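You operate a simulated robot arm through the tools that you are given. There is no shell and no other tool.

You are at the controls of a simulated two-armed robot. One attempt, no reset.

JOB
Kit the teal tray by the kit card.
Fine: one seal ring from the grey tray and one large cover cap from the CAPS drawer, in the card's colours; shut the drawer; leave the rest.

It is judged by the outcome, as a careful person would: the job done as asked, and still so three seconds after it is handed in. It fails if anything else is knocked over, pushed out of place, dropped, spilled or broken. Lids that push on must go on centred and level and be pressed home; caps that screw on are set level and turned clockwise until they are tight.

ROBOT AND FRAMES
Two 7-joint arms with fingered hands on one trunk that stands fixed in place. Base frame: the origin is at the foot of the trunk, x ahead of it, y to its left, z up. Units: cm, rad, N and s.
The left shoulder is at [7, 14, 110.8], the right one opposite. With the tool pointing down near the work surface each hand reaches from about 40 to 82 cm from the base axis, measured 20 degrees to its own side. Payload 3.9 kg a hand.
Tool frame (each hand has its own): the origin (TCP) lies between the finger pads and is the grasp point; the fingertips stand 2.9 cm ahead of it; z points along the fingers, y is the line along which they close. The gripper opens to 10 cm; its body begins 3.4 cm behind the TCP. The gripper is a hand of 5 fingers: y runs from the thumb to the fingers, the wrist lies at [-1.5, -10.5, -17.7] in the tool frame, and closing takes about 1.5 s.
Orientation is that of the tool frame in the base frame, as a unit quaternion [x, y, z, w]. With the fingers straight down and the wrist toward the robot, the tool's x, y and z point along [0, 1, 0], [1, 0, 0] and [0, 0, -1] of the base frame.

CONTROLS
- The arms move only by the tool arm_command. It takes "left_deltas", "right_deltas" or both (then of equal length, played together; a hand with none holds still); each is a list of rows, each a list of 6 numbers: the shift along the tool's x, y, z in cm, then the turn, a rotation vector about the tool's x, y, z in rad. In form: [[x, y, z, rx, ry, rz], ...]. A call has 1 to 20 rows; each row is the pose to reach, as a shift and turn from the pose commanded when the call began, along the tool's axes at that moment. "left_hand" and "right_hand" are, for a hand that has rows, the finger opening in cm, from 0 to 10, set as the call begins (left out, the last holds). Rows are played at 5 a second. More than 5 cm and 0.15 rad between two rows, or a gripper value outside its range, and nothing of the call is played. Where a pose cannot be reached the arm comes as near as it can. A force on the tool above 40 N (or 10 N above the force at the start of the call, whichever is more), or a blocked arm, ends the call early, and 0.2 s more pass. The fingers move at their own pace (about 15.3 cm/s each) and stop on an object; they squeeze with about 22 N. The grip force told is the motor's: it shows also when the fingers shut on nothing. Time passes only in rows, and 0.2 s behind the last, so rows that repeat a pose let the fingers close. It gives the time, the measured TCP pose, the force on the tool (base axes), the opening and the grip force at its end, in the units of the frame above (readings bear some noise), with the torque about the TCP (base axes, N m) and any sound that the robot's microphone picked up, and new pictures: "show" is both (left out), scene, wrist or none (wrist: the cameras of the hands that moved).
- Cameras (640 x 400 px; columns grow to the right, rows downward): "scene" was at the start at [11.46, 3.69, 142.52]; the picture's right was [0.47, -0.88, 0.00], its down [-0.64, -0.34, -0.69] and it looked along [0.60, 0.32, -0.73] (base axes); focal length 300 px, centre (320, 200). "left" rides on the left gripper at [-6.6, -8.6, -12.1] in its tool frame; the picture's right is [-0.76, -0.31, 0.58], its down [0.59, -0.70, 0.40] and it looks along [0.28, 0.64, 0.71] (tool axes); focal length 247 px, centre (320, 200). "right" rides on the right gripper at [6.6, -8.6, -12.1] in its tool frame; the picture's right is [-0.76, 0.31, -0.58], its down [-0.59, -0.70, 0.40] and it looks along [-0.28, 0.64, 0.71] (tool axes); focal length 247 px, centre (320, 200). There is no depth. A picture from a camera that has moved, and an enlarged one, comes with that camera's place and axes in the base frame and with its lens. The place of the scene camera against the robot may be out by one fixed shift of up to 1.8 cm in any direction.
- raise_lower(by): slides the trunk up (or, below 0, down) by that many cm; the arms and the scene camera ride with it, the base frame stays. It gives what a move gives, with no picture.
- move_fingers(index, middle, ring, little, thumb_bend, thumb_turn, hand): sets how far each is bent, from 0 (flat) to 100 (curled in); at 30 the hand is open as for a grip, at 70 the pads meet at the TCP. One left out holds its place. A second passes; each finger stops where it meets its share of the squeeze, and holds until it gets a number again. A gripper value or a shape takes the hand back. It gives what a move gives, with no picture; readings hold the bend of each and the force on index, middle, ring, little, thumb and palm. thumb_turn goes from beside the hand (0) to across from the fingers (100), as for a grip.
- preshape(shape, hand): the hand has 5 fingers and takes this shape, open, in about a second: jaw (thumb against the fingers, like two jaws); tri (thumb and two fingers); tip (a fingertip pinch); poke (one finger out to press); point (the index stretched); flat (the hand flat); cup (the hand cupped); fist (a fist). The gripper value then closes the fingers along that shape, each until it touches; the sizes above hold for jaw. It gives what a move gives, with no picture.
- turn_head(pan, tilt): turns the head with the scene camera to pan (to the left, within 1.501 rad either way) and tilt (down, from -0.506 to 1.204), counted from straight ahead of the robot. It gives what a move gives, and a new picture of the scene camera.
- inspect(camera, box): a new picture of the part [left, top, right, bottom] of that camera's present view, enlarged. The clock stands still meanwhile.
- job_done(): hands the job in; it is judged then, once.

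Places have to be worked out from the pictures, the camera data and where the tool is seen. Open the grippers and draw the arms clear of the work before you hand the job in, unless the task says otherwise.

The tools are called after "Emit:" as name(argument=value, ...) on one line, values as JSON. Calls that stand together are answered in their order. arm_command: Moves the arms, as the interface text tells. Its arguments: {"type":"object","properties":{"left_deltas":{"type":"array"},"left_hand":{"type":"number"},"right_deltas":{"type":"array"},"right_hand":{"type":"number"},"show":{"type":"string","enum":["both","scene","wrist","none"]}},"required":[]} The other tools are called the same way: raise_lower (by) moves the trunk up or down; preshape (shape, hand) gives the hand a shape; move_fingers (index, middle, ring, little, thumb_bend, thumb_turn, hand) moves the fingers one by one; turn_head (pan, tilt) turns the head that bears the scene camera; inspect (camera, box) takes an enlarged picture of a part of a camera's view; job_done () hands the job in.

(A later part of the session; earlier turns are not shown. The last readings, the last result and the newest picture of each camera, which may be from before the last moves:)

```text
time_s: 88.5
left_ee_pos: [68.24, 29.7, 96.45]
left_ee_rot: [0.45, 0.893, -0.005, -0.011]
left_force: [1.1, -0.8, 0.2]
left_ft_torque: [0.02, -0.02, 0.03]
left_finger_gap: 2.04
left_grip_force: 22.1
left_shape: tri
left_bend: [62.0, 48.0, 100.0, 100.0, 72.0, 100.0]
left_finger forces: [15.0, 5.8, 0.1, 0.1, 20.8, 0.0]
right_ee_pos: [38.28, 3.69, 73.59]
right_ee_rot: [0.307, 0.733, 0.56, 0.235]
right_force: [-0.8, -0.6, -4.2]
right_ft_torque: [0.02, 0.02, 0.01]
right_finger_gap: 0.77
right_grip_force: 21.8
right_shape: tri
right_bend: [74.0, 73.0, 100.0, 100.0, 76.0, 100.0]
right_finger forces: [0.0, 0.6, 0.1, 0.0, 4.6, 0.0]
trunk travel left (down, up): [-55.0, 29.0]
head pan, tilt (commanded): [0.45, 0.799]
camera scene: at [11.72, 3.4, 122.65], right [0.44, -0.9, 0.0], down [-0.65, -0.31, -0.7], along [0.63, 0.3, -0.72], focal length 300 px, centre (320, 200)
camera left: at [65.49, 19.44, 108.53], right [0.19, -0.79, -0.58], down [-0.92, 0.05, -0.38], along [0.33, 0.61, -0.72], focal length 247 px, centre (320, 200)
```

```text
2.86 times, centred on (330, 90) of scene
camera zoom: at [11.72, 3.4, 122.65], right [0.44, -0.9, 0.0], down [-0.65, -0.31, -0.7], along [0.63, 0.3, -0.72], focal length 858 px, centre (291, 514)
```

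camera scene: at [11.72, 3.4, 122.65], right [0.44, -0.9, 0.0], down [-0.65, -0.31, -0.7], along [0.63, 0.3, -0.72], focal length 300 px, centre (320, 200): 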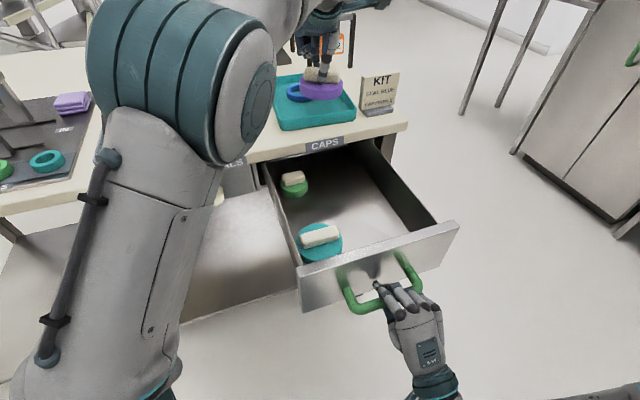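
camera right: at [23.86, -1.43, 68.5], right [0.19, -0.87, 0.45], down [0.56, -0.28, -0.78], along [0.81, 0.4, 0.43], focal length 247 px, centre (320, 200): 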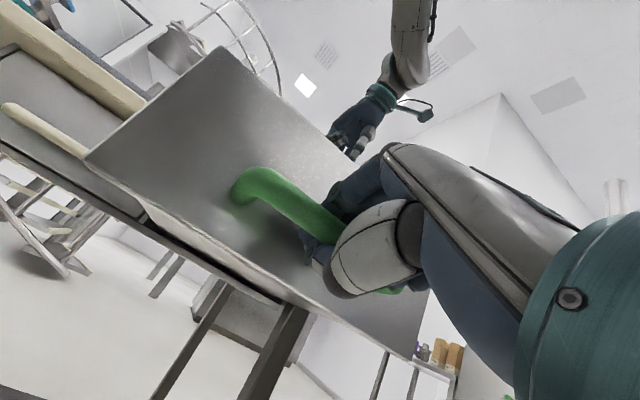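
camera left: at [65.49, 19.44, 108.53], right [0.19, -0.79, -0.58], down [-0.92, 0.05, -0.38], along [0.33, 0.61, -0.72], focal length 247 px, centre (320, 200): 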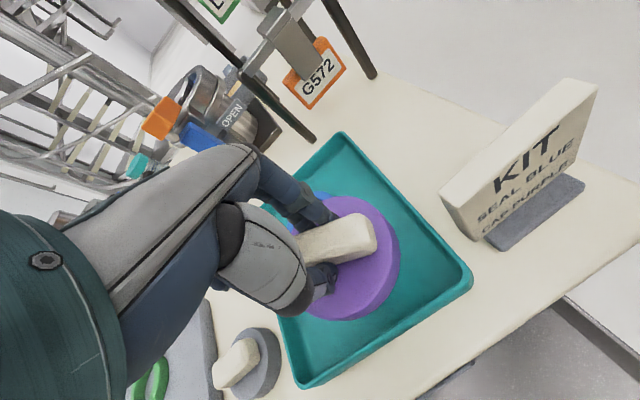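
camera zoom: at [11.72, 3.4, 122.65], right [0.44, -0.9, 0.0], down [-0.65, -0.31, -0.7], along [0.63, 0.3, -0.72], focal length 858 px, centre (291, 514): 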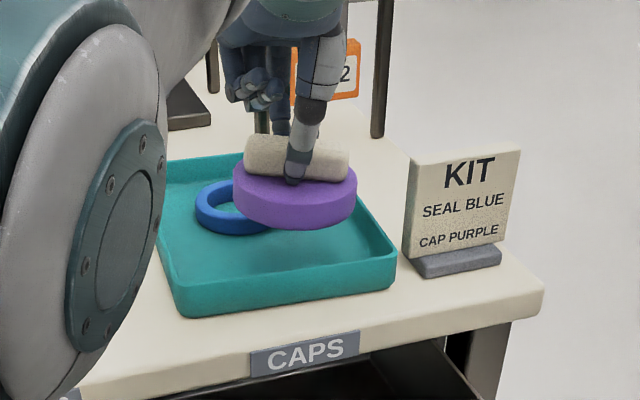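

Tray corners re-measured: near-right (68.0, 21.7), far-right (83.4, 34.9), near-left (57.6, 34.2), so the cap hangs at the right place, level, just clear of the ring. I lower to z≈94 and look again.

Emit:
arm_command(left_deltas=[[-0.23, 0.1, 0.8, 0, 0, 0], [-0.23, 0.1, 1.6, 0, 0, 0], [-0.23, 0.1, 2.4, 0, 0, 0], [-0.23, 0.1, 2.4, 0, 0, 0]], show="none")

Emit:
inspect(camera="left", box=[200, 100, 520, 400])

Emit:
inspect(camera="scene", box=[260, 40, 380, 150])

```text
time_s: 89.5
left_ee_pos: [68.48, 29.58, 94.03]
left_ee_rot: [0.45, 0.893, -0.005, -0.01]
left_force: [0.1, 0.7, -1.0]
left_ft_torque: [-0.01, 0.02, -0.01]
left_finger_gap: 2.05
left_grip_force: 21.9
left_shape: tri
left_bend: [62.0, 48.0, 100.0, 100.0, 72.0, 100.0]
left_finger forces: [14.9, 5.8, 0.1, 0.0, 20.6, 0.0]
right_ee_pos: [38.44, 3.76, 73.65]
right_ee_rot: [0.306, 0.733, 0.561, 0.234]
right_force: [-0.5, 0.4, -3.8]
right_ft_torque: [-0.04, 0.01, 0.01]
right_finger_gap: 0.8
right_grip_force: 21.4
right_shape: tri
right_bend: [74.0, 73.0, 100.0, 100.0, 76.0, 100.0]
right_finger forces: [0.0, 0.7, 0.1, 0.0, 4.8, 0.0]
trunk travel left (down, up): [-55.0, 29.0]
head pan, tilt (commanded): [0.45, 0.799]
```

```text
1.33 times, centred on (360, 250) of left
camera zoom: at [65.7, 19.33, 106.11], right [0.19, -0.79, -0.58], down [-0.92, 0.05, -0.38], along [0.33, 0.61, -0.72], focal length 329 px, centre (267, 133)
```

zoom: 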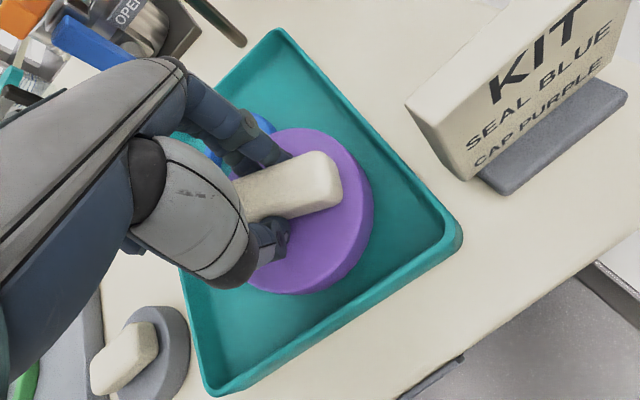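

```text
3.64 times, centred on (320, 95) of scene
camera zoom: at [11.74, 3.42, 122.64], right [0.44, -0.9, 0.0], down [-0.65, -0.31, -0.7], along [0.63, 0.3, -0.72], focal length 1092 px, centre (320, 582)
```

zoom: 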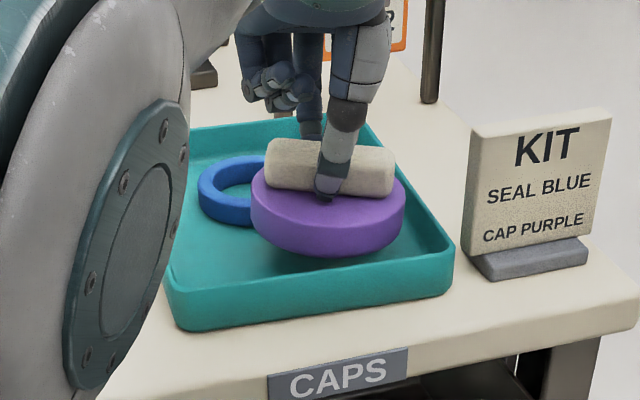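

The wrist view shows about 2 cm of free room to the right rim and 1 cm to the near rim. I shift the cap 0.9 cm right and 0.3 cm nearer to stay off the ring, and lower a bit more.

Emit:
arm_command(left_deltas=[[-0.46, -0.12, 0, 0, 0, 0], [-0.92, -0.25, 0.3, 0, 0, 0], [-0.92, -0.25, 0.6, 0, 0, 0], [-0.92, -0.25, 0.6, 0, 0, 0]], show="none")

Emit:
inspect(camera="left", box=[200, 100, 520, 400])

Emit:
inspect(camera="scene", box=[260, 40, 380, 150])

```text
time_s: 90.5
left_ee_pos: [68.76, 28.76, 93.34]
left_ee_rot: [0.448, 0.894, -0.004, -0.01]
left_force: [0.0, 0.6, -1.3]
left_ft_torque: [-0.02, 0.01, 0.0]
left_finger_gap: 2.03
left_grip_force: 22.4
left_shape: tri
left_bend: [62.0, 48.0, 100.0, 100.0, 72.0, 100.0]
left_finger forces: [14.9, 5.8, 0.1, 0.1, 20.7, 0.0]
right_ee_pos: [38.57, 3.77, 73.69]
right_ee_rot: [0.306, 0.733, 0.561, 0.234]
right_force: [-0.4, 0.1, -5.8]
right_ft_torque: [-0.03, -0.03, 0.0]
right_finger_gap: 0.78
right_grip_force: 22.1
right_shape: tri
right_bend: [74.0, 73.0, 100.0, 100.0, 76.0, 100.0]
right_finger forces: [0.1, 0.7, 0.0, 0.1, 4.7, 0.0]
trunk travel left (down, up): [-55.0, 29.0]
head pan, tilt (commanded): [0.45, 0.799]
```

```text
1.33 times, centred on (360, 250) of left
camera zoom: at [65.89, 18.47, 105.53], right [0.19, -0.79, -0.58], down [-0.92, 0.05, -0.38], along [0.33, 0.61, -0.72], focal length 329 px, centre (267, 133)
```

zoom: 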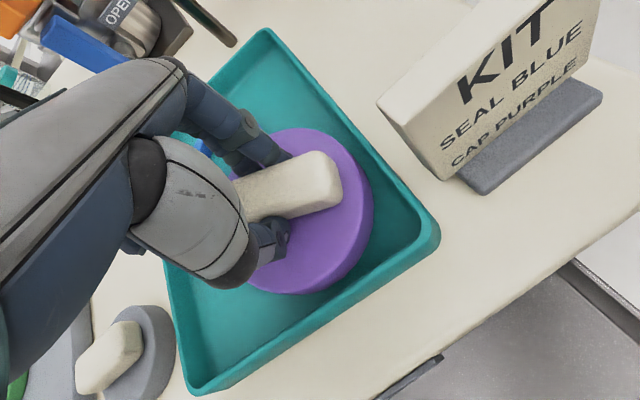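

```text
3.64 times, centred on (320, 95) of scene
camera zoom: at [11.74, 3.42, 122.64], right [0.44, -0.9, 0.0], down [-0.65, -0.31, -0.7], along [0.63, 0.3, -0.72], focal length 1092 px, centre (320, 582)
```

zoom: 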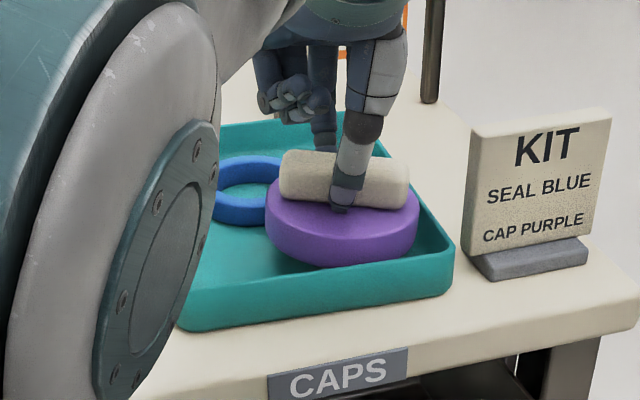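

Margins are now about 0.4 cm to both inner rims and the cap is off the ring. I lower in small steps, watching for contact.

Emit:
arm_command(left_deltas=[[0, 0, 0.2, 0, 0, 0], [0, 0, 0.4, 0, 0, 0], [0, 0, 0.4, 0, 0, 0]], show="none")

Emit:
inspect(camera="scene", box=[280, 70, 370, 140])

```text
time_s: 91.3
left_ee_pos: [68.55, 28.82, 93.05]
left_ee_rot: [0.449, 0.893, -0.004, -0.01]
left_force: [-1.1, -0.1, -1.6]
left_ft_torque: [0.02, -0.01, 0.0]
left_finger_gap: 2.04
left_grip_force: 22.3
left_shape: tri
left_bend: [62.0, 48.0, 100.0, 100.0, 72.0, 100.0]
left_finger forces: [14.9, 5.8, 0.1, 0.0, 20.8, 0.0]
right_ee_pos: [38.46, 3.7, 73.77]
right_ee_rot: [0.306, 0.732, 0.561, 0.235]
right_force: [-0.5, -0.7, -5.4]
right_ft_torque: [-0.02, 0.0, -0.01]
right_finger_gap: 0.8
right_grip_force: 22.0
right_shape: tri
right_bend: [74.0, 73.0, 100.0, 100.0, 76.0, 100.0]
right_finger forces: [0.0, 0.7, 0.1, 0.1, 4.7, 0.0]
trunk travel left (down, up): [-55.0, 29.0]
head pan, tilt (commanded): [0.45, 0.799]
```

```text
5.71 times, centred on (325, 105) of scene
camera zoom: at [11.74, 3.42, 122.64], right [0.44, -0.9, 0.0], down [-0.65, -0.31, -0.7], along [0.63, 0.3, -0.72], focal length 1716 px, centre (291, 743)
```

zoom: 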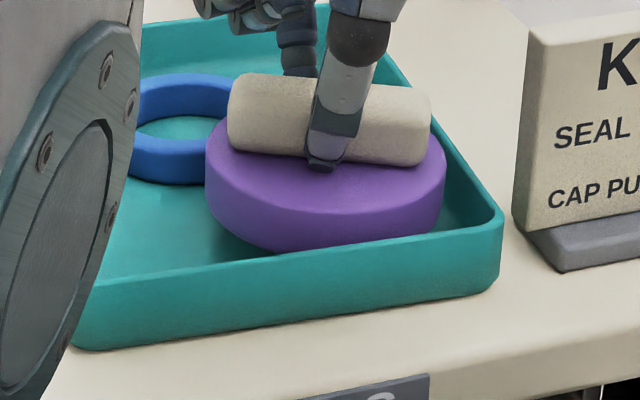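

The cap is going down inside the rims without touching anything. I continue in small steps.

Emit:
arm_command(left_deltas=[[0, 0, 0.2, 0, 0, 0], [0, 0, 0.4, 0, 0, 0], [0, 0, 0.4, 0, 0, 0]], show="none")

Emit:
inspect(camera="scene", box=[280, 70, 370, 140])

```text
time_s: 92.2
left_ee_pos: [68.68, 28.85, 92.78]
left_ee_rot: [0.449, 0.893, -0.004, -0.01]
left_force: [-0.2, 0.9, -1.5]
left_ft_torque: [-0.01, -0.03, 0.0]
left_finger_gap: 2.05
left_grip_force: 22.0
left_shape: tri
left_bend: [62.0, 48.0, 100.0, 100.0, 72.0, 100.0]
left_finger forces: [14.8, 5.8, 0.0, 0.1, 20.8, 0.1]
right_ee_pos: [38.22, 3.75, 73.63]
right_ee_rot: [0.306, 0.732, 0.561, 0.235]
right_force: [-0.7, -0.6, -5.3]
right_ft_torque: [-0.03, -0.02, -0.03]
right_finger_gap: 0.8
right_grip_force: 21.8
right_shape: tri
right_bend: [74.0, 73.0, 100.0, 100.0, 76.0, 100.0]
right_finger forces: [0.0, 0.6, 0.1, 0.0, 4.8, 0.0]
trunk travel left (down, up): [-55.0, 29.0]
head pan, tilt (commanded): [0.45, 0.799]
```

```text
5.71 times, centred on (325, 105) of scene
camera zoom: at [11.74, 3.42, 122.64], right [0.44, -0.9, 0.0], down [-0.65, -0.31, -0.7], along [0.63, 0.3, -0.72], focal length 1716 px, centre (291, 743)
```

zoom: 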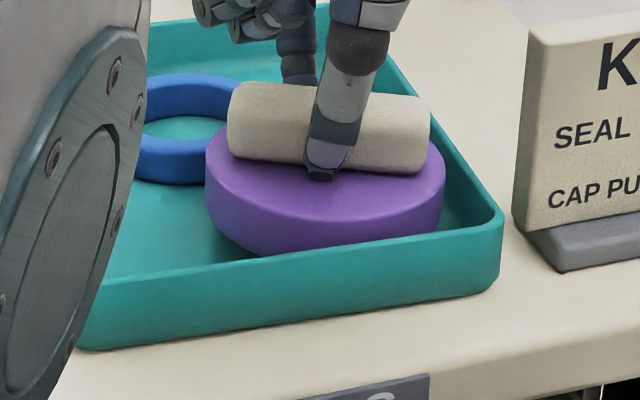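

Emit:
arm_command(left_deltas=[[0, 0, 0.2, 0, 0, 0], [0, 0, 0.4, 0, 0, 0], [0, 0, 0.5, 0, 0, 0], [0, 0, 0.5, 0, 0, 0]], show="none")

Emit:
inspect(camera="scene", box=[280, 70, 370, 140])

Emit:
inspect(camera="left", box=[200, 100, 520, 400])

```text
time_s: 93.2
left_ee_pos: [68.76, 28.86, 92.24]
left_ee_rot: [0.449, 0.893, -0.005, -0.011]
left_force: [-0.1, 0.1, -1.3]
left_ft_torque: [0.04, -0.01, 0.03]
left_finger_gap: 2.04
left_grip_force: 21.9
left_shape: tri
left_bend: [62.0, 48.0, 100.0, 100.0, 72.0, 100.0]
left_finger forces: [15.0, 5.8, 0.1, 0.1, 20.7, 0.0]
right_ee_pos: [38.37, 3.69, 73.62]
right_ee_rot: [0.306, 0.732, 0.561, 0.235]
right_force: [-0.3, -0.3, -5.2]
right_ft_torque: [-0.02, -0.03, 0.01]
right_finger_gap: 0.77
right_grip_force: 22.2
right_shape: tri
right_bend: [74.0, 73.0, 100.0, 100.0, 76.0, 100.0]
right_finger forces: [0.0, 0.6, 0.0, 0.1, 4.7, 0.0]
trunk travel left (down, up): [-55.0, 29.0]
head pan, tilt (commanded): [0.45, 0.799]
```

```text
5.71 times, centred on (325, 105) of scene
camera zoom: at [11.74, 3.42, 122.64], right [0.44, -0.9, 0.0], down [-0.65, -0.31, -0.7], along [0.63, 0.3, -0.72], focal length 1716 px, centre (291, 743)
```

zoom: 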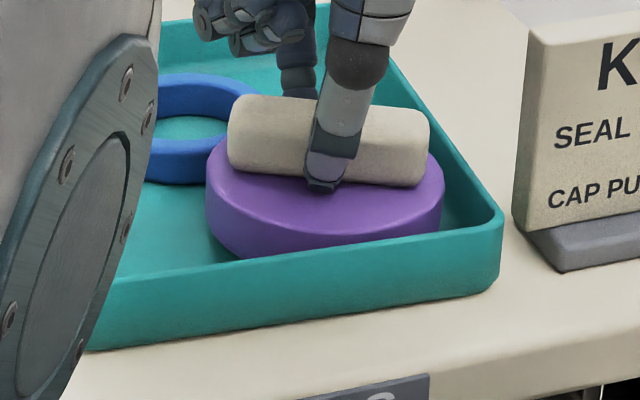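

```text
1.33 times, centred on (360, 250) of left
camera zoom: at [65.85, 18.5, 104.34], right [0.19, -0.79, -0.58], down [-0.92, 0.05, -0.38], along [0.33, 0.61, -0.72], focal length 329 px, centre (267, 133)
```

zoom: 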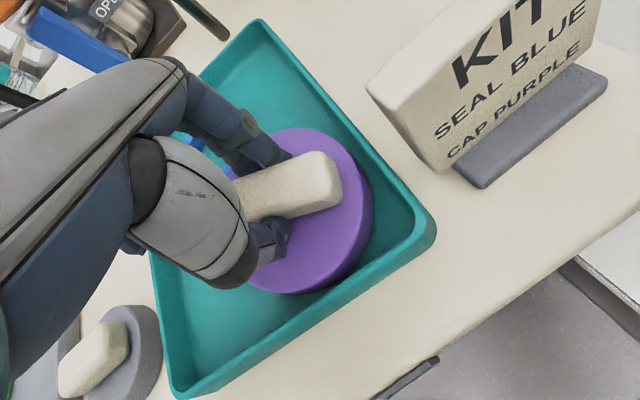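

Still free. I go on lowering by up to 0.5 cm more.

Emit:
arm_command(left_deltas=[[0, 0, 0.2, 0, 0, 0], [0, 0, 0.4, 0, 0, 0], [0, 0, 0.5, 0, 0, 0], [0, 0, 0.5, 0, 0, 0]], show="none")

Emit:
inspect(camera="scene", box=[280, 70, 370, 140])

```text
time_s: 94.2
left_ee_pos: [68.57, 28.87, 91.87]
left_ee_rot: [0.449, 0.894, -0.004, -0.011]
left_force: [0.0, 1.6, 5.2]
left_ft_torque: [-0.02, -0.02, 0.0]
left_finger_gap: 2.01
left_grip_force: 22.5
left_shape: tri
left_bend: [62.0, 48.0, 100.0, 100.0, 72.0, 100.0]
left_finger forces: [16.1, 5.4, 0.1, 0.0, 20.9, 0.0]
right_ee_pos: [38.36, 3.68, 73.7]
right_ee_rot: [0.306, 0.733, 0.56, 0.234]
right_force: [0.4, 0.4, -5.7]
right_ft_torque: [0.0, 0.0, -0.01]
right_finger_gap: 0.78
right_grip_force: 22.5
right_shape: tri
right_bend: [74.0, 73.0, 100.0, 100.0, 76.0, 100.0]
right_finger forces: [0.1, 0.5, 0.1, 0.0, 5.7, 0.0]
trunk travel left (down, up): [-55.0, 29.0]
head pan, tilt (commanded): [0.45, 0.799]
```

```text
5.71 times, centred on (325, 105) of scene
camera zoom: at [11.67, 3.4, 122.66], right [0.44, -0.9, 0.0], down [-0.65, -0.31, -0.7], along [0.63, 0.3, -0.72], focal length 1716 px, centre (291, 743)
```

zoom: 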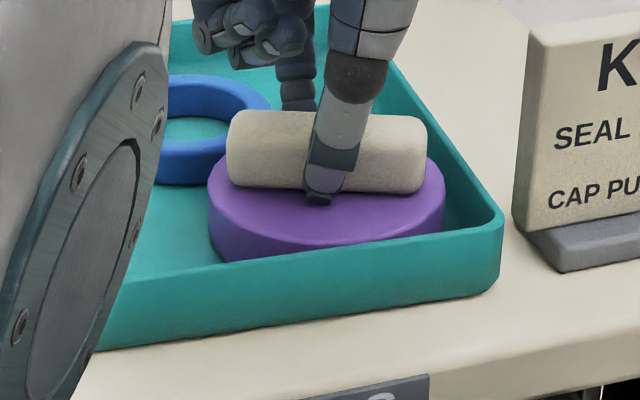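

The cap has come to rest (+5 N, no tilt torque). I open the fingers part-way to release the bar.

Emit:
arm_command(left_deltas=[[0, 0, -0.1, 0, 0, 0], [0, 0, -0.1, 0, 0, 0], [0, 0, -0.1, 0, 0, 0], [0, 0, -0.1, 0, 0, 0], [0, 0, -0.1, 0, 0, 0], [0, 0, -0.1, 0, 0, 0]], left_hand=5, show="none")

Emit:
inspect(camera="scene", box=[280, 70, 370, 140])

Emit:
inspect(camera="left", box=[200, 100, 520, 400])

```text
time_s: 95.5
left_ee_pos: [68.55, 28.88, 91.82]
left_ee_rot: [0.448, 0.894, -0.005, -0.011]
left_force: [-0.3, -0.9, 0.3]
left_ft_torque: [0.02, 0.01, -0.01]
left_finger_gap: 4.96
left_grip_force: 0.1
left_shape: tri
left_bend: [40.0, 43.0, 99.0, 99.0, 36.0, 100.0]
left_finger forces: [0.0, 0.5, 0.0, 0.1, 0.0, 0.0]
right_ee_pos: [38.37, 3.72, 73.65]
right_ee_rot: [0.306, 0.733, 0.561, 0.235]
right_force: [0.2, -0.8, -4.6]
right_ft_torque: [0.05, -0.04, 0.01]
right_finger_gap: 0.76
right_grip_force: 22.2
right_shape: tri
right_bend: [74.0, 73.0, 100.0, 100.0, 76.0, 100.0]
right_finger forces: [0.1, 0.6, 0.0, 0.0, 5.0, 0.0]
trunk travel left (down, up): [-55.0, 29.0]
head pan, tilt (commanded): [0.45, 0.799]
```

```text
5.71 times, centred on (325, 105) of scene
camera zoom: at [11.71, 3.4, 122.65], right [0.44, -0.9, 0.0], down [-0.65, -0.31, -0.7], along [0.63, 0.3, -0.72], focal length 1716 px, centre (291, 743)
```

zoom: 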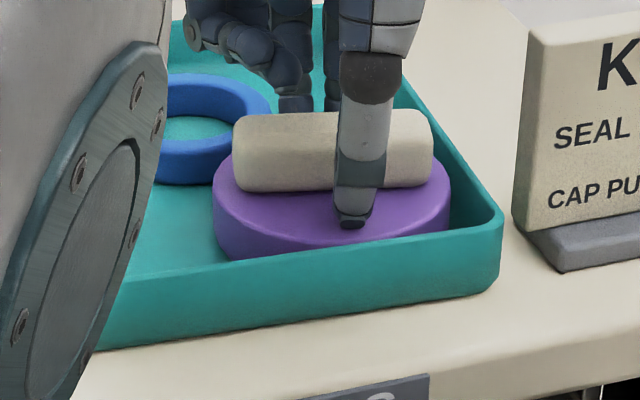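

```text
1.33 times, centred on (360, 250) of left
camera zoom: at [65.83, 18.51, 103.92], right [0.19, -0.79, -0.58], down [-0.92, 0.05, -0.38], along [0.33, 0.61, -0.72], focal length 329 px, centre (267, 133)
```

zoom: 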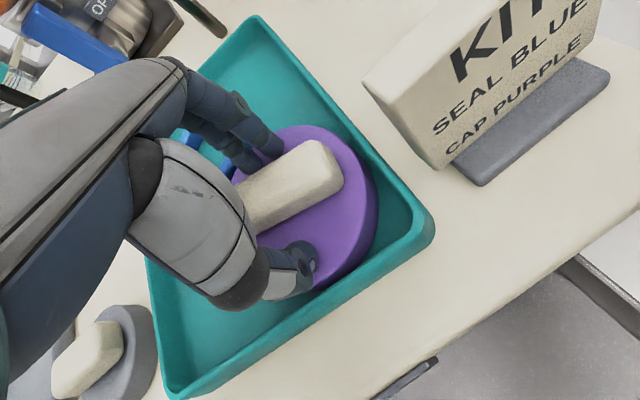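

The cap stands free in the tray. I open a little wider so nothing drags, then lift straight up.

Emit:
arm_command(left_deltas=[[0, 0.1, -0.2, 0, 0, 0], [0, 0.2, -0.4, 0, 0, 0], [0, 0.2, -1.0, 0, 0, 0], [0, 0.2, -2.0, 0, 0, 0], [0, 0.2, -4.0, 0, 0, 0], [0, 0.2, -6.0, 0, 0, 0], [0, 0.2, -7.0, 0, 0, 0]], left_hand=6.4, show="both")

Emit:
inspect(camera="scene", box=[260, 50, 380, 140])

Emit:
inspect(camera="left", box=[240, 120, 520, 380])

```text
time_s: 97.2
left_ee_pos: [68.85, 28.88, 98.93]
left_ee_rot: [0.45, 0.893, -0.005, -0.009]
left_force: [0.5, 0.4, 0.2]
left_ft_torque: [0.02, 0.02, -0.01]
left_finger_gap: 6.37
left_grip_force: 0.0
left_shape: tri
left_bend: [39.0, 37.0, 99.0, 99.0, 30.0, 100.0]
left_finger forces: [0.0, 0.0, 0.1, 0.0, 0.0, 0.1]
right_ee_pos: [38.41, 3.69, 73.78]
right_ee_rot: [0.307, 0.733, 0.56, 0.235]
right_force: [1.1, 0.6, -5.0]
right_ft_torque: [0.0, -0.02, 0.01]
right_finger_gap: 0.78
right_grip_force: 22.3
right_shape: tri
right_bend: [74.0, 73.0, 100.0, 100.0, 76.0, 100.0]
right_finger forces: [0.0, 0.7, 0.0, 0.0, 4.9, 0.1]
trunk travel left (down, up): [-55.0, 29.0]
head pan, tilt (commanded): [0.45, 0.799]
camera scene: at [11.72, 3.42, 122.65], right [0.44, -0.9, 0.0], down [-0.65, -0.31, -0.7], along [0.63, 0.3, -0.72], focal length 300 px, centre (320, 200)
camera left: at [66.03, 18.56, 111.05], right [0.19, -0.79, -0.58], down [-0.92, 0.05, -0.38], along [0.33, 0.61, -0.72], focal length 247 px, centre (320, 200)
```

scene: 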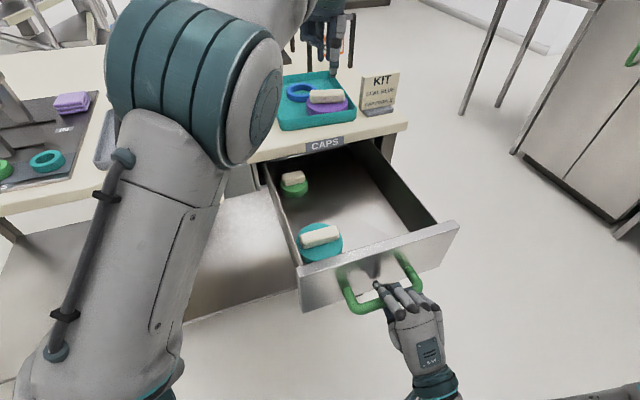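
left: 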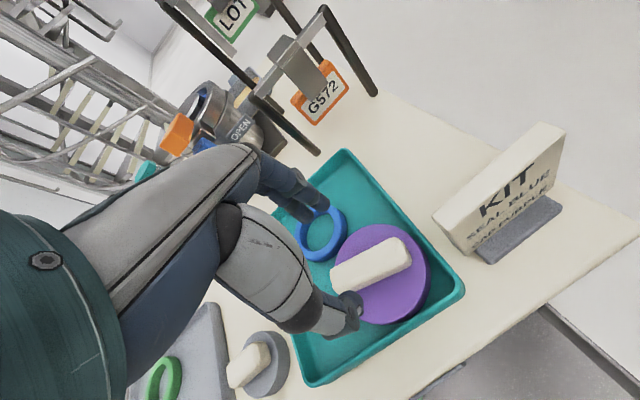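

```text
4.44 times, centred on (320, 95) of scene
camera zoom: at [11.72, 3.42, 122.65], right [0.44, -0.9, 0.0], down [-0.65, -0.31, -0.7], along [0.63, 0.3, -0.72], focal length 1334 px, centre (320, 667)
```

zoom: 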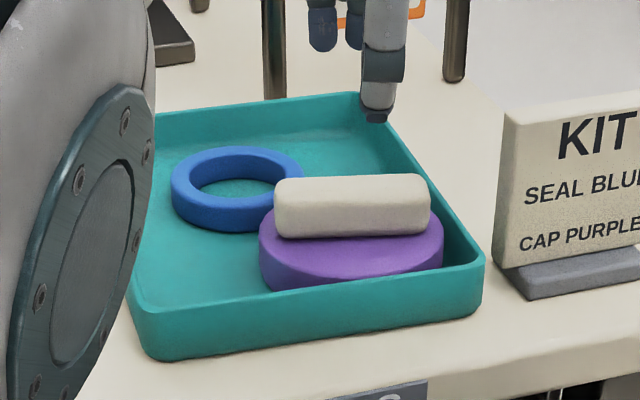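

```text
1.54 times, centred on (380, 250) of left
camera zoom: at [66.03, 18.56, 111.05], right [0.19, -0.79, -0.58], down [-0.92, 0.05, -0.38], along [0.33, 0.61, -0.72], focal length 380 px, centre (228, 123)
```

zoom: 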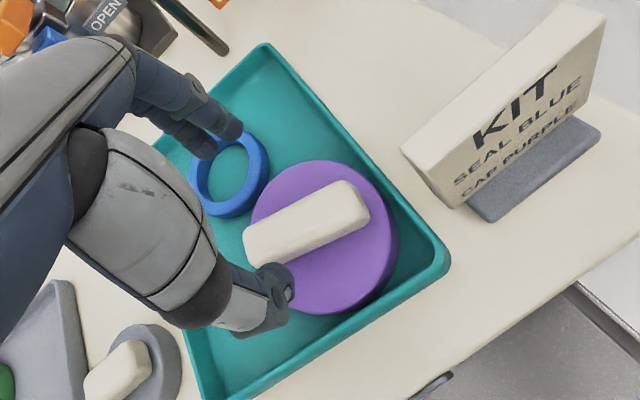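

Both items are in the teal tray. I lift the left hand away and back so that I can check how the cap sits.

Emit:
arm_command(left_deltas=[[0, -0.5, -1.5, 0, 0, 0], [-0.3, -2.5, -3, 0, 0, 0], [-0.6, -4.5, -4, 0, 0, 0], [-1, -6.5, -5, 0, 0, 0], [-1.3, -8.5, -5, 0, 0, 0], [-1.6, -10.5, -5, 0, 0, 0], [-1.9, -12.4, -5, 0, 0, 0], [-1.9, -12.4, -5, 0, 0, 0]], show="both")

Emit:
inspect(camera="left", box=[240, 80, 480, 280])

Emit:
inspect(camera="scene", box=[260, 50, 380, 140])

```text
time_s: 99.0
left_ee_pos: [60.2, 20.18, 104.04]
left_ee_rot: [0.45, 0.893, -0.004, -0.01]
left_force: [-0.4, -0.5, -0.2]
left_ft_torque: [0.02, 0.02, 0.0]
left_finger_gap: 6.37
left_grip_force: 0.1
left_shape: tri
left_bend: [39.0, 37.0, 99.0, 99.0, 30.0, 100.0]
left_finger forces: [0.1, 0.1, 0.0, 0.0, 0.0, 0.0]
right_ee_pos: [38.28, 3.68, 73.76]
right_ee_rot: [0.307, 0.732, 0.56, 0.236]
right_force: [0.2, 0.5, -5.1]
right_ft_torque: [0.01, 0.0, -0.01]
right_finger_gap: 0.76
right_grip_force: 22.1
right_shape: tri
right_bend: [74.0, 73.0, 100.0, 100.0, 76.0, 100.0]
right_finger forces: [0.0, 0.7, 0.1, 0.0, 4.9, 0.0]
trunk travel left (down, up): [-55.0, 29.0]
head pan, tilt (commanded): [0.45, 0.799]
camera scene: at [11.74, 3.43, 122.64], right [0.44, -0.9, 0.0], down [-0.65, -0.31, -0.7], along [0.63, 0.3, -0.72], focal length 300 px, centre (320, 200)
camera left: at [57.43, 9.69, 116.1], right [0.19, -0.79, -0.58], down [-0.92, 0.05, -0.38], along [0.33, 0.61, -0.72], focal length 247 px, centre (320, 200)
```

scene: 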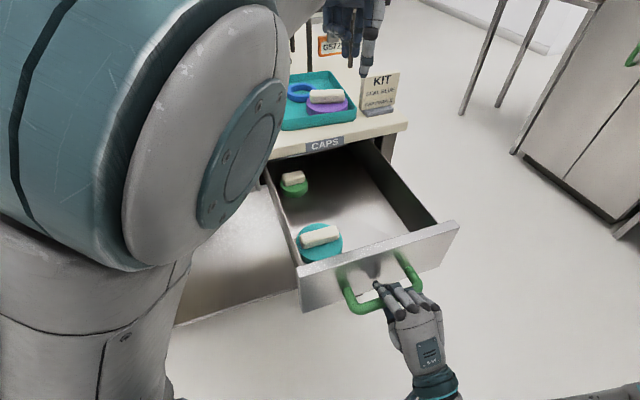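
left: 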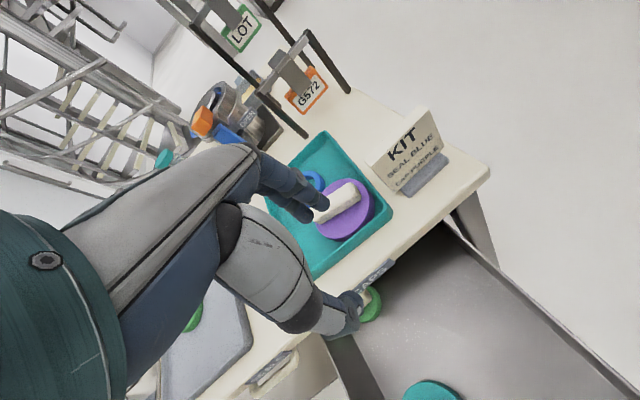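

```text
2.00 times, centred on (360, 180) of left
camera zoom: at [57.43, 9.69, 116.1], right [0.19, -0.79, -0.58], down [-0.92, 0.05, -0.38], along [0.33, 0.61, -0.72], focal length 494 px, centre (240, 240)
```

zoom: 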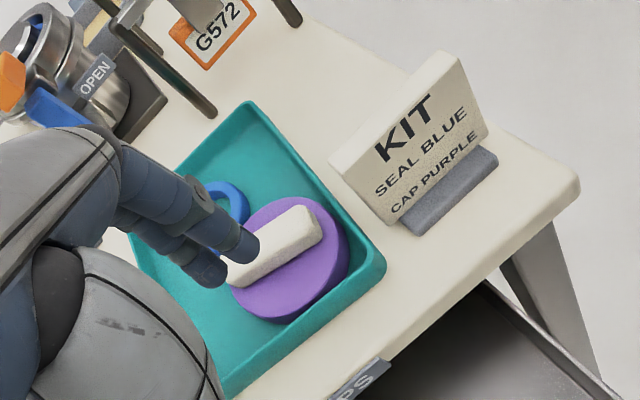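

```text
4.44 times, centred on (320, 95) of scene
camera zoom: at [11.74, 3.43, 122.64], right [0.44, -0.9, 0.0], down [-0.65, -0.31, -0.7], along [0.63, 0.3, -0.72], focal length 1334 px, centre (320, 667)
```

zoom: 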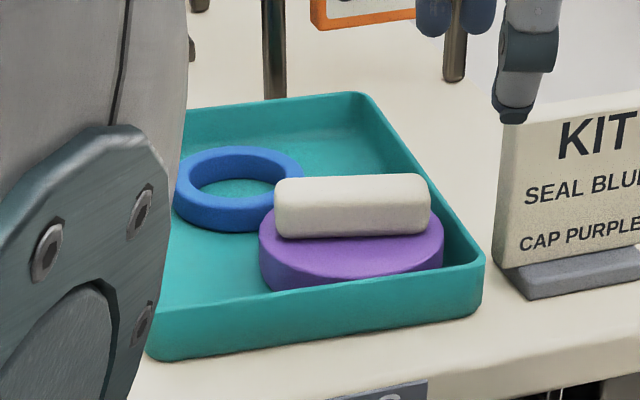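

The cap looks level. I zoom in closely on both sides to be sure it isn't resting on the ring or a rim.

Emit:
inspect(camera="scene", box=[285, 75, 365, 130])

Emit:
inspect(camera="left", box=[300, 140, 420, 250])

```text
7.27 times, centred on (325, 102) of scene
camera zoom: at [11.74, 3.43, 122.64], right [0.44, -0.9, 0.0], down [-0.65, -0.31, -0.7], along [0.63, 0.3, -0.72], focal length 2183 px, centre (284, 909)
```

zoom: 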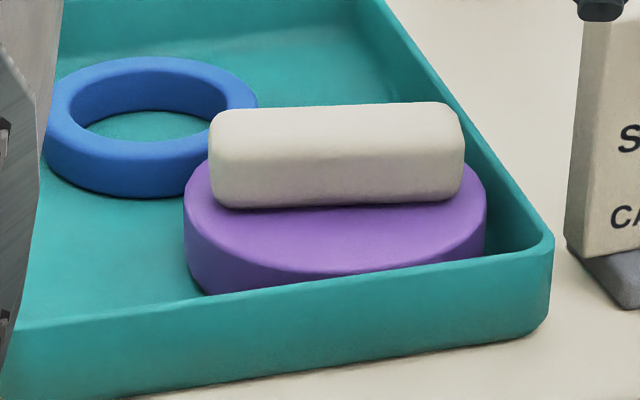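

```text
3.64 times, centred on (360, 195) of left
camera zoom: at [57.43, 9.69, 116.1], right [0.19, -0.79, -0.58], down [-0.92, 0.05, -0.38], along [0.33, 0.61, -0.72], focal length 898 px, centre (174, 218)
```

zoom: 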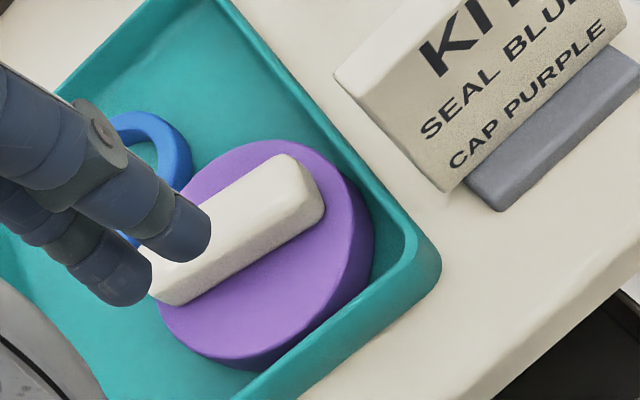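

The cap sits flat on the tray floor next to the ring, and nothing else has moved. Now I push the drawer shut with the right hand, retracing the pull path at a gentle speed for the first 28 cm.

Emit:
arm_command(right_deltas=[[0.02, 0.38, 1.4, 0, 0, 0], [0.05, 0.77, 2.8, 0, 0, 0], [0.07, 1.15, 4.2, 0, 0, 0], [0.1, 1.53, 5.6, 0, 0, 0], [0.12, 1.92, 7.0, 0, 0, 0], [0.15, 2.3, 8.4, 0, 0, 0], [0.17, 2.69, 9.8, 0, 0, 0], [0.2, 3.07, 11.2, 0, 0, 0], [0.22, 3.45, 12.6, 0, 0, 0], [0.25, 3.84, 14.0, 0, 0, 0], [0.27, 4.22, 15.4, 0, 0, 0], [0.3, 4.6, 16.8, 0, 0, 0], [0.32, 4.99, 18.2, 0, 0, 0], [0.34, 5.37, 19.6, 0, 0, 0], [0.37, 5.75, 21.0, 0, 0, 0], [0.39, 6.14, 22.4, 0, 0, 0], [0.42, 6.52, 23.8, 0, 0, 0], [0.44, 6.9, 25.2, 0, 0, 0], [0.47, 7.29, 26.6, 0, 0, 0], [0.49, 7.67, 28.0, 0, 0, 0]], show="both")

Emit:
inspect(camera="scene", box=[230, 100, 430, 240])

```text
time_s: 103.2
left_ee_pos: [60.37, 20.06, 103.87]
left_ee_rot: [0.449, 0.893, -0.006, -0.011]
left_force: [-0.3, -0.2, 0.0]
left_ft_torque: [0.0, -0.05, -0.02]
left_finger_gap: 6.36
left_grip_force: 0.2
left_shape: tri
left_bend: [39.0, 37.0, 99.0, 99.0, 30.0, 100.0]
left_finger forces: [0.0, 0.0, 0.0, 0.0, 0.0, 0.0]
right_ee_pos: [58.76, 24.51, 73.71]
right_ee_rot: [0.306, 0.733, 0.561, 0.234]
right_force: [3.1, -1.9, -9.6]
right_ft_torque: [0.02, -0.12, -0.16]
right_finger_gap: 0.81
right_grip_force: 22.4
right_shape: tri
right_bend: [74.0, 73.0, 100.0, 100.0, 76.0, 100.0]
right_finger forces: [0.0, 3.4, 7.5, 0.0, 10.4, 0.1]
trunk travel left (down, up): [-55.0, 29.0]
head pan, tilt (commanded): [0.45, 0.799]
camera scene: at [11.86, 3.46, 122.63], right [0.44, -0.9, 0.0], down [-0.65, -0.31, -0.7], along [0.63, 0.3, -0.72], focal length 300 px, centre (320, 200)
camera right: at [44.28, 19.4, 68.61], right [0.19, -0.87, 0.45], down [0.56, -0.28, -0.78], along [0.81, 0.4, 0.43], focal length 247 px, centre (320, 200)
```

scene: 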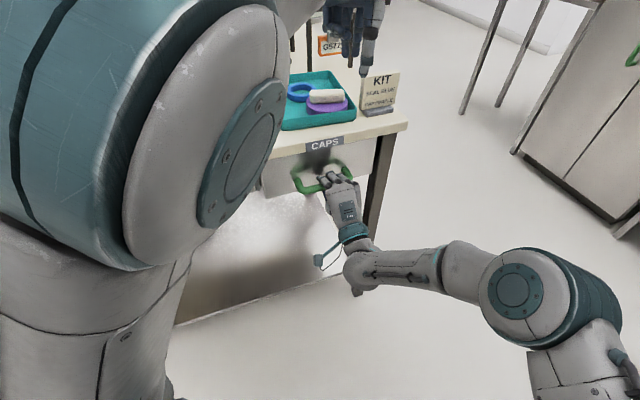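
right: 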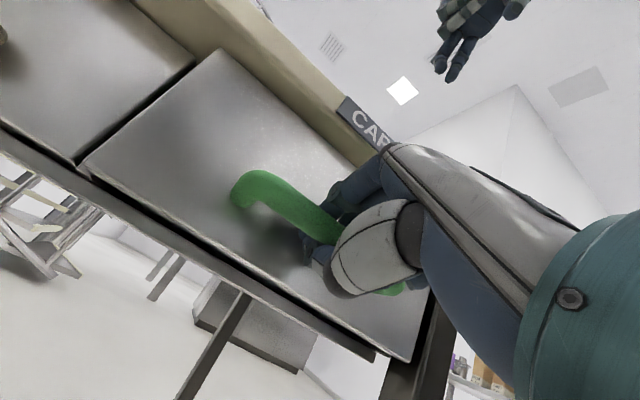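

```text
2.86 times, centred on (330, 170) of scene
camera zoom: at [11.86, 3.46, 122.63], right [0.44, -0.9, 0.0], down [-0.65, -0.31, -0.7], along [0.63, 0.3, -0.72], focal length 858 px, centre (291, 286)
```

zoom: 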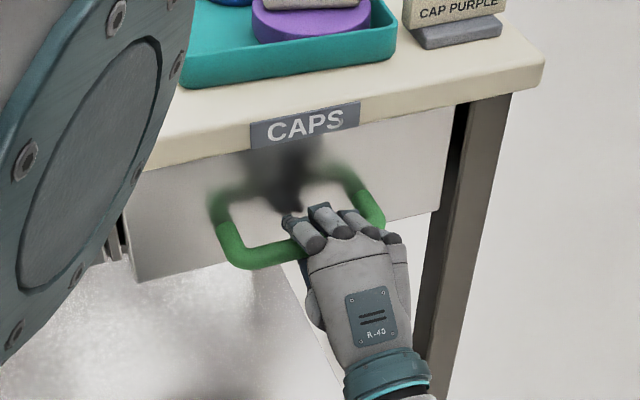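

About 2.4 cm remain. I push on slowly until the drawer meets its stop.

Emit:
arm_command(right_deltas=[[0.01, 0.13, 0.5, 0, 0, 0], [0.02, 0.27, 1.0, 0, 0, 0], [0.03, 0.4, 1.5, 0, 0, 0], [0.04, 0.53, 2.0, 0, 0, 0], [0.05, 0.67, 2.4, 0, 0, 0], [0.05, 0.67, 2.4, 0, 0, 0]], show="none")

Emit:
inspect(camera="scene", box=[230, 100, 430, 240])

Emit:
inspect(camera="right", box=[0, 0, 480, 380])

```text
time_s: 104.5
left_ee_pos: [60.24, 20.06, 103.94]
left_ee_rot: [0.449, 0.893, -0.004, -0.011]
left_force: [-0.2, 1.0, -0.2]
left_ft_torque: [-0.02, 0.0, 0.0]
left_finger_gap: 6.37
left_grip_force: 0.1
left_shape: tri
left_bend: [39.0, 37.0, 99.0, 99.0, 30.0, 100.0]
left_finger forces: [0.0, 0.1, 0.1, 0.0, 0.0, 0.0]
right_ee_pos: [60.54, 26.34, 73.79]
right_ee_rot: [0.306, 0.732, 0.562, 0.235]
right_force: [2.7, -2.6, -6.2]
right_ft_torque: [-0.04, -0.14, -0.16]
right_finger_gap: 0.83
right_grip_force: 22.1
right_shape: tri
right_bend: [74.0, 73.0, 100.0, 100.0, 76.0, 100.0]
right_finger forces: [0.0, 4.0, 8.8, 0.1, 9.2, 0.0]
trunk travel left (down, up): [-55.0, 29.0]
head pan, tilt (commanded): [0.45, 0.799]
```

```text
2.86 times, centred on (330, 170) of scene
camera zoom: at [11.81, 3.41, 122.64], right [0.44, -0.9, 0.0], down [-0.65, -0.31, -0.7], along [0.63, 0.3, -0.72], focal length 858 px, centre (291, 286)
```

zoom: 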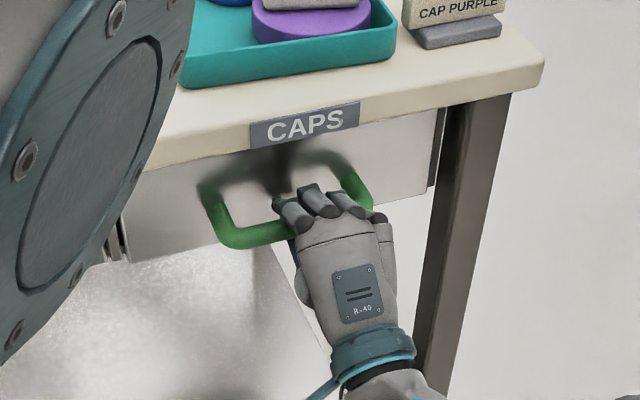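

```text
1.05 times, centred on (240, 190) of right (not enlarged: the box is as wide or as high as the picture)
camera zoom: at [46.01, 21.18, 68.58], right [0.19, -0.87, 0.45], down [0.56, -0.28, -0.78], along [0.81, 0.4, 0.43], focal length 260 px, centre (404, 210)
```

zoom: 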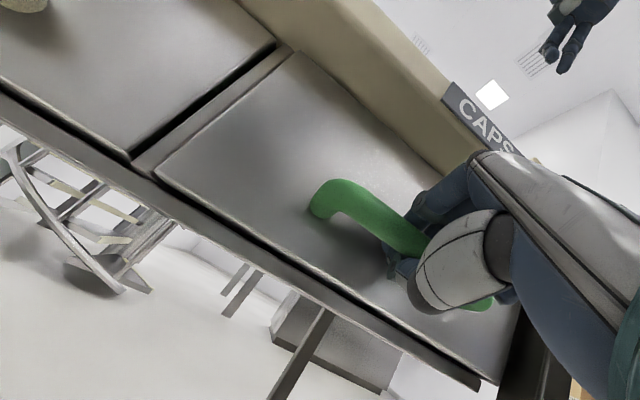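

The handle is still about 0.5 cm short of where it was when shut, and there is no stop force yet. I push on a little more in small steps.

Emit:
arm_command(right_deltas=[[0, 0.07, 0.25, 0, 0, 0], [0.01, 0.13, 0.5, 0, 0, 0], [0.01, 0.2, 0.75, 0, 0, 0], [0.02, 0.27, 1.0, 0, 0, 0], [0.02, 0.27, 1.0, 0, 0, 0]], show="none")

Emit:
inspect(camera="scene", box=[250, 110, 430, 240])

Emit:
inspect(camera="right", box=[60, 0, 400, 320])

```text
time_s: 105.8
left_ee_pos: [60.23, 19.96, 104.02]
left_ee_rot: [0.449, 0.893, -0.003, -0.011]
left_force: [0.8, -0.1, -0.1]
left_ft_torque: [0.0, -0.03, 0.0]
left_finger_gap: 6.38
left_grip_force: 0.0
left_shape: tri
left_bend: [39.0, 37.0, 99.0, 99.0, 30.0, 100.0]
left_finger forces: [0.1, 0.1, 0.0, 0.0, 0.0, 0.0]
right_ee_pos: [61.3, 26.87, 73.79]
right_ee_rot: [0.306, 0.732, 0.561, 0.235]
right_force: [-4.8, -10.8, -5.2]
right_ft_torque: [-0.04, -0.13, -0.27]
right_finger_gap: 0.84
right_grip_force: 22.0
right_shape: tri
right_bend: [74.0, 73.0, 100.0, 100.0, 76.0, 100.0]
right_finger forces: [0.0, 1.8, 13.6, 0.0, 10.3, 0.0]
trunk travel left (down, up): [-55.0, 29.0]
head pan, tilt (commanded): [0.45, 0.799]
```

```text
3.08 times, centred on (340, 175) of scene
camera zoom: at [11.69, 3.29, 122.65], right [0.43, -0.9, 0.0], down [-0.65, -0.31, -0.7], along [0.63, 0.3, -0.72], focal length 924 px, centre (258, 277)
```

zoom: 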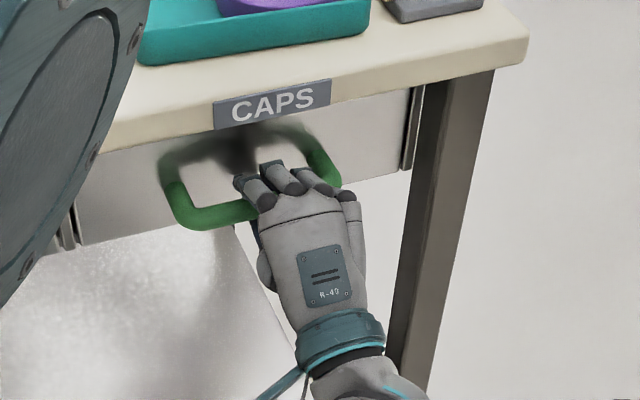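

```text
1.25 times, centred on (230, 160) of right
camera zoom: at [46.65, 21.83, 68.6], right [0.19, -0.87, 0.45], down [0.56, -0.28, -0.78], along [0.81, 0.4, 0.43], focal length 309 px, centre (432, 250)
```

zoom: 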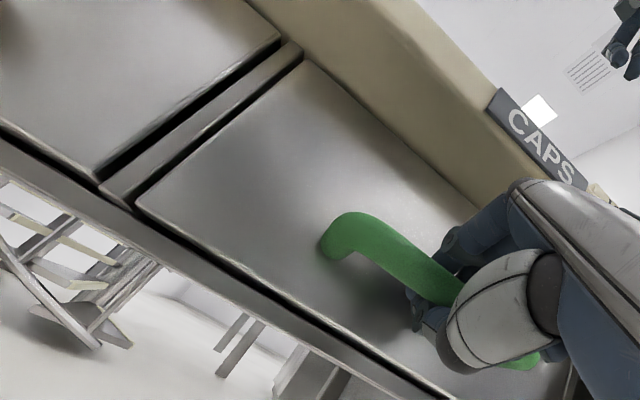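

The drawer has met its stop (11 N back along the push) and the handle is exactly where it was when shut. I give it a light final press, then open the hand and draw straight back.

Emit:
arm_command(right_deltas=[[0, 0.05, 0.2, 0, 0, 0], [0, 0.05, 0.2, 0, 0, 0]], show="none")

Emit:
arm_command(right_deltas=[[0, 0, -0.3, 0, 0, 0], [0, 0, -0.6, 0, 0, 0], [0, 0, -1.0, 0, 0, 0], [0, 0, -1.2, 0, 0, 0], [0, 0, -1.2, 0, 0, 0]], right_hand=5, show="none")

Emit:
inspect(camera="scene", box=[250, 110, 430, 240])

Emit:
inspect(camera="right", box=[160, 130, 440, 340])

```text
time_s: 106.3
left_ee_pos: [60.13, 19.79, 104.1]
left_ee_rot: [0.449, 0.894, -0.003, -0.01]
left_force: [-0.2, 0.6, -0.2]
left_ft_torque: [-0.01, -0.02, -0.02]
left_finger_gap: 6.36
left_grip_force: 0.0
left_shape: tri
left_bend: [39.0, 37.0, 99.0, 99.0, 30.0, 100.0]
left_finger forces: [0.0, 0.1, 0.1, 0.0, 0.0, 0.0]
right_ee_pos: [61.23, 27.1, 73.85]
right_ee_rot: [0.306, 0.732, 0.562, 0.234]
right_force: [-13.5, -19.5, -5.5]
right_ft_torque: [-0.05, -0.16, -0.43]
right_finger_gap: 0.85
right_grip_force: 22.0
right_shape: tri
right_bend: [74.0, 73.0, 100.0, 100.0, 76.0, 100.0]
right_finger forces: [0.1, 0.2, 19.6, 0.0, 10.6, 0.0]
trunk travel left (down, up): [-55.0, 29.0]
head pan, tilt (commanded): [0.45, 0.799]
```

```text
time_s: 107.5
left_ee_pos: [60.27, 20.08, 104.14]
left_ee_rot: [0.449, 0.893, -0.005, -0.011]
left_force: [0.7, 0.1, 0.2]
left_ft_torque: [0.01, -0.02, 0.04]
left_finger_gap: 6.38
left_grip_force: 0.1
left_shape: tri
left_bend: [39.0, 37.0, 99.0, 99.0, 30.0, 100.0]
left_finger forces: [0.0, 0.0, 0.0, 0.0, 0.1, 0.1]
right_ee_pos: [60.56, 26.4, 73.96]
right_ee_rot: [0.306, 0.732, 0.562, 0.235]
right_force: [0.4, 0.3, 0.7]
right_ft_torque: [-0.02, -0.01, 0.02]
right_finger_gap: 4.95
right_grip_force: 0.1
right_shape: tri
right_bend: [40.0, 43.0, 99.0, 100.0, 36.0, 100.0]
right_finger forces: [0.0, 0.1, 0.0, 0.1, 0.0, 0.1]
trunk travel left (down, up): [-55.0, 29.0]
head pan, tilt (commanded): [0.45, 0.799]
```

```text
3.08 times, centred on (340, 175) of scene
camera zoom: at [11.68, 3.41, 122.65], right [0.44, -0.9, 0.0], down [-0.65, -0.31, -0.7], along [0.63, 0.3, -0.72], focal length 924 px, centre (258, 277)
```

zoom: 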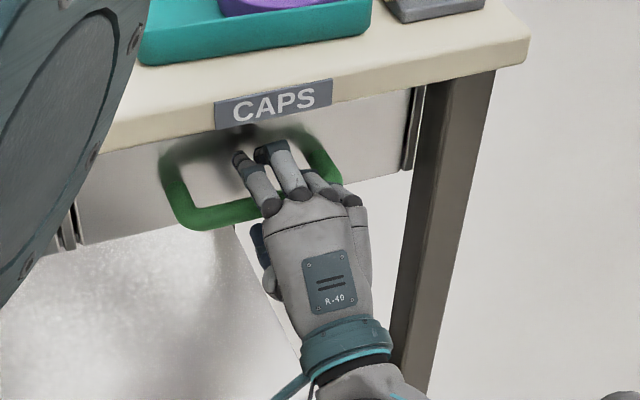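

```text
1.90 times, centred on (300, 235) of right
camera zoom: at [46.0, 21.24, 68.87], right [0.19, -0.87, 0.45], down [0.56, -0.28, -0.78], along [0.81, 0.4, 0.43], focal length 470 px, centre (358, 133)
```

zoom: 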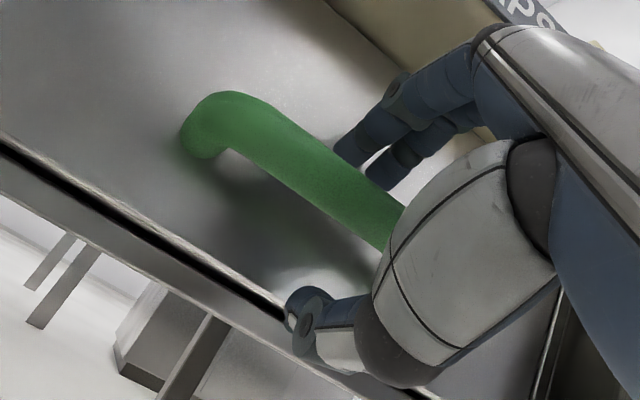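

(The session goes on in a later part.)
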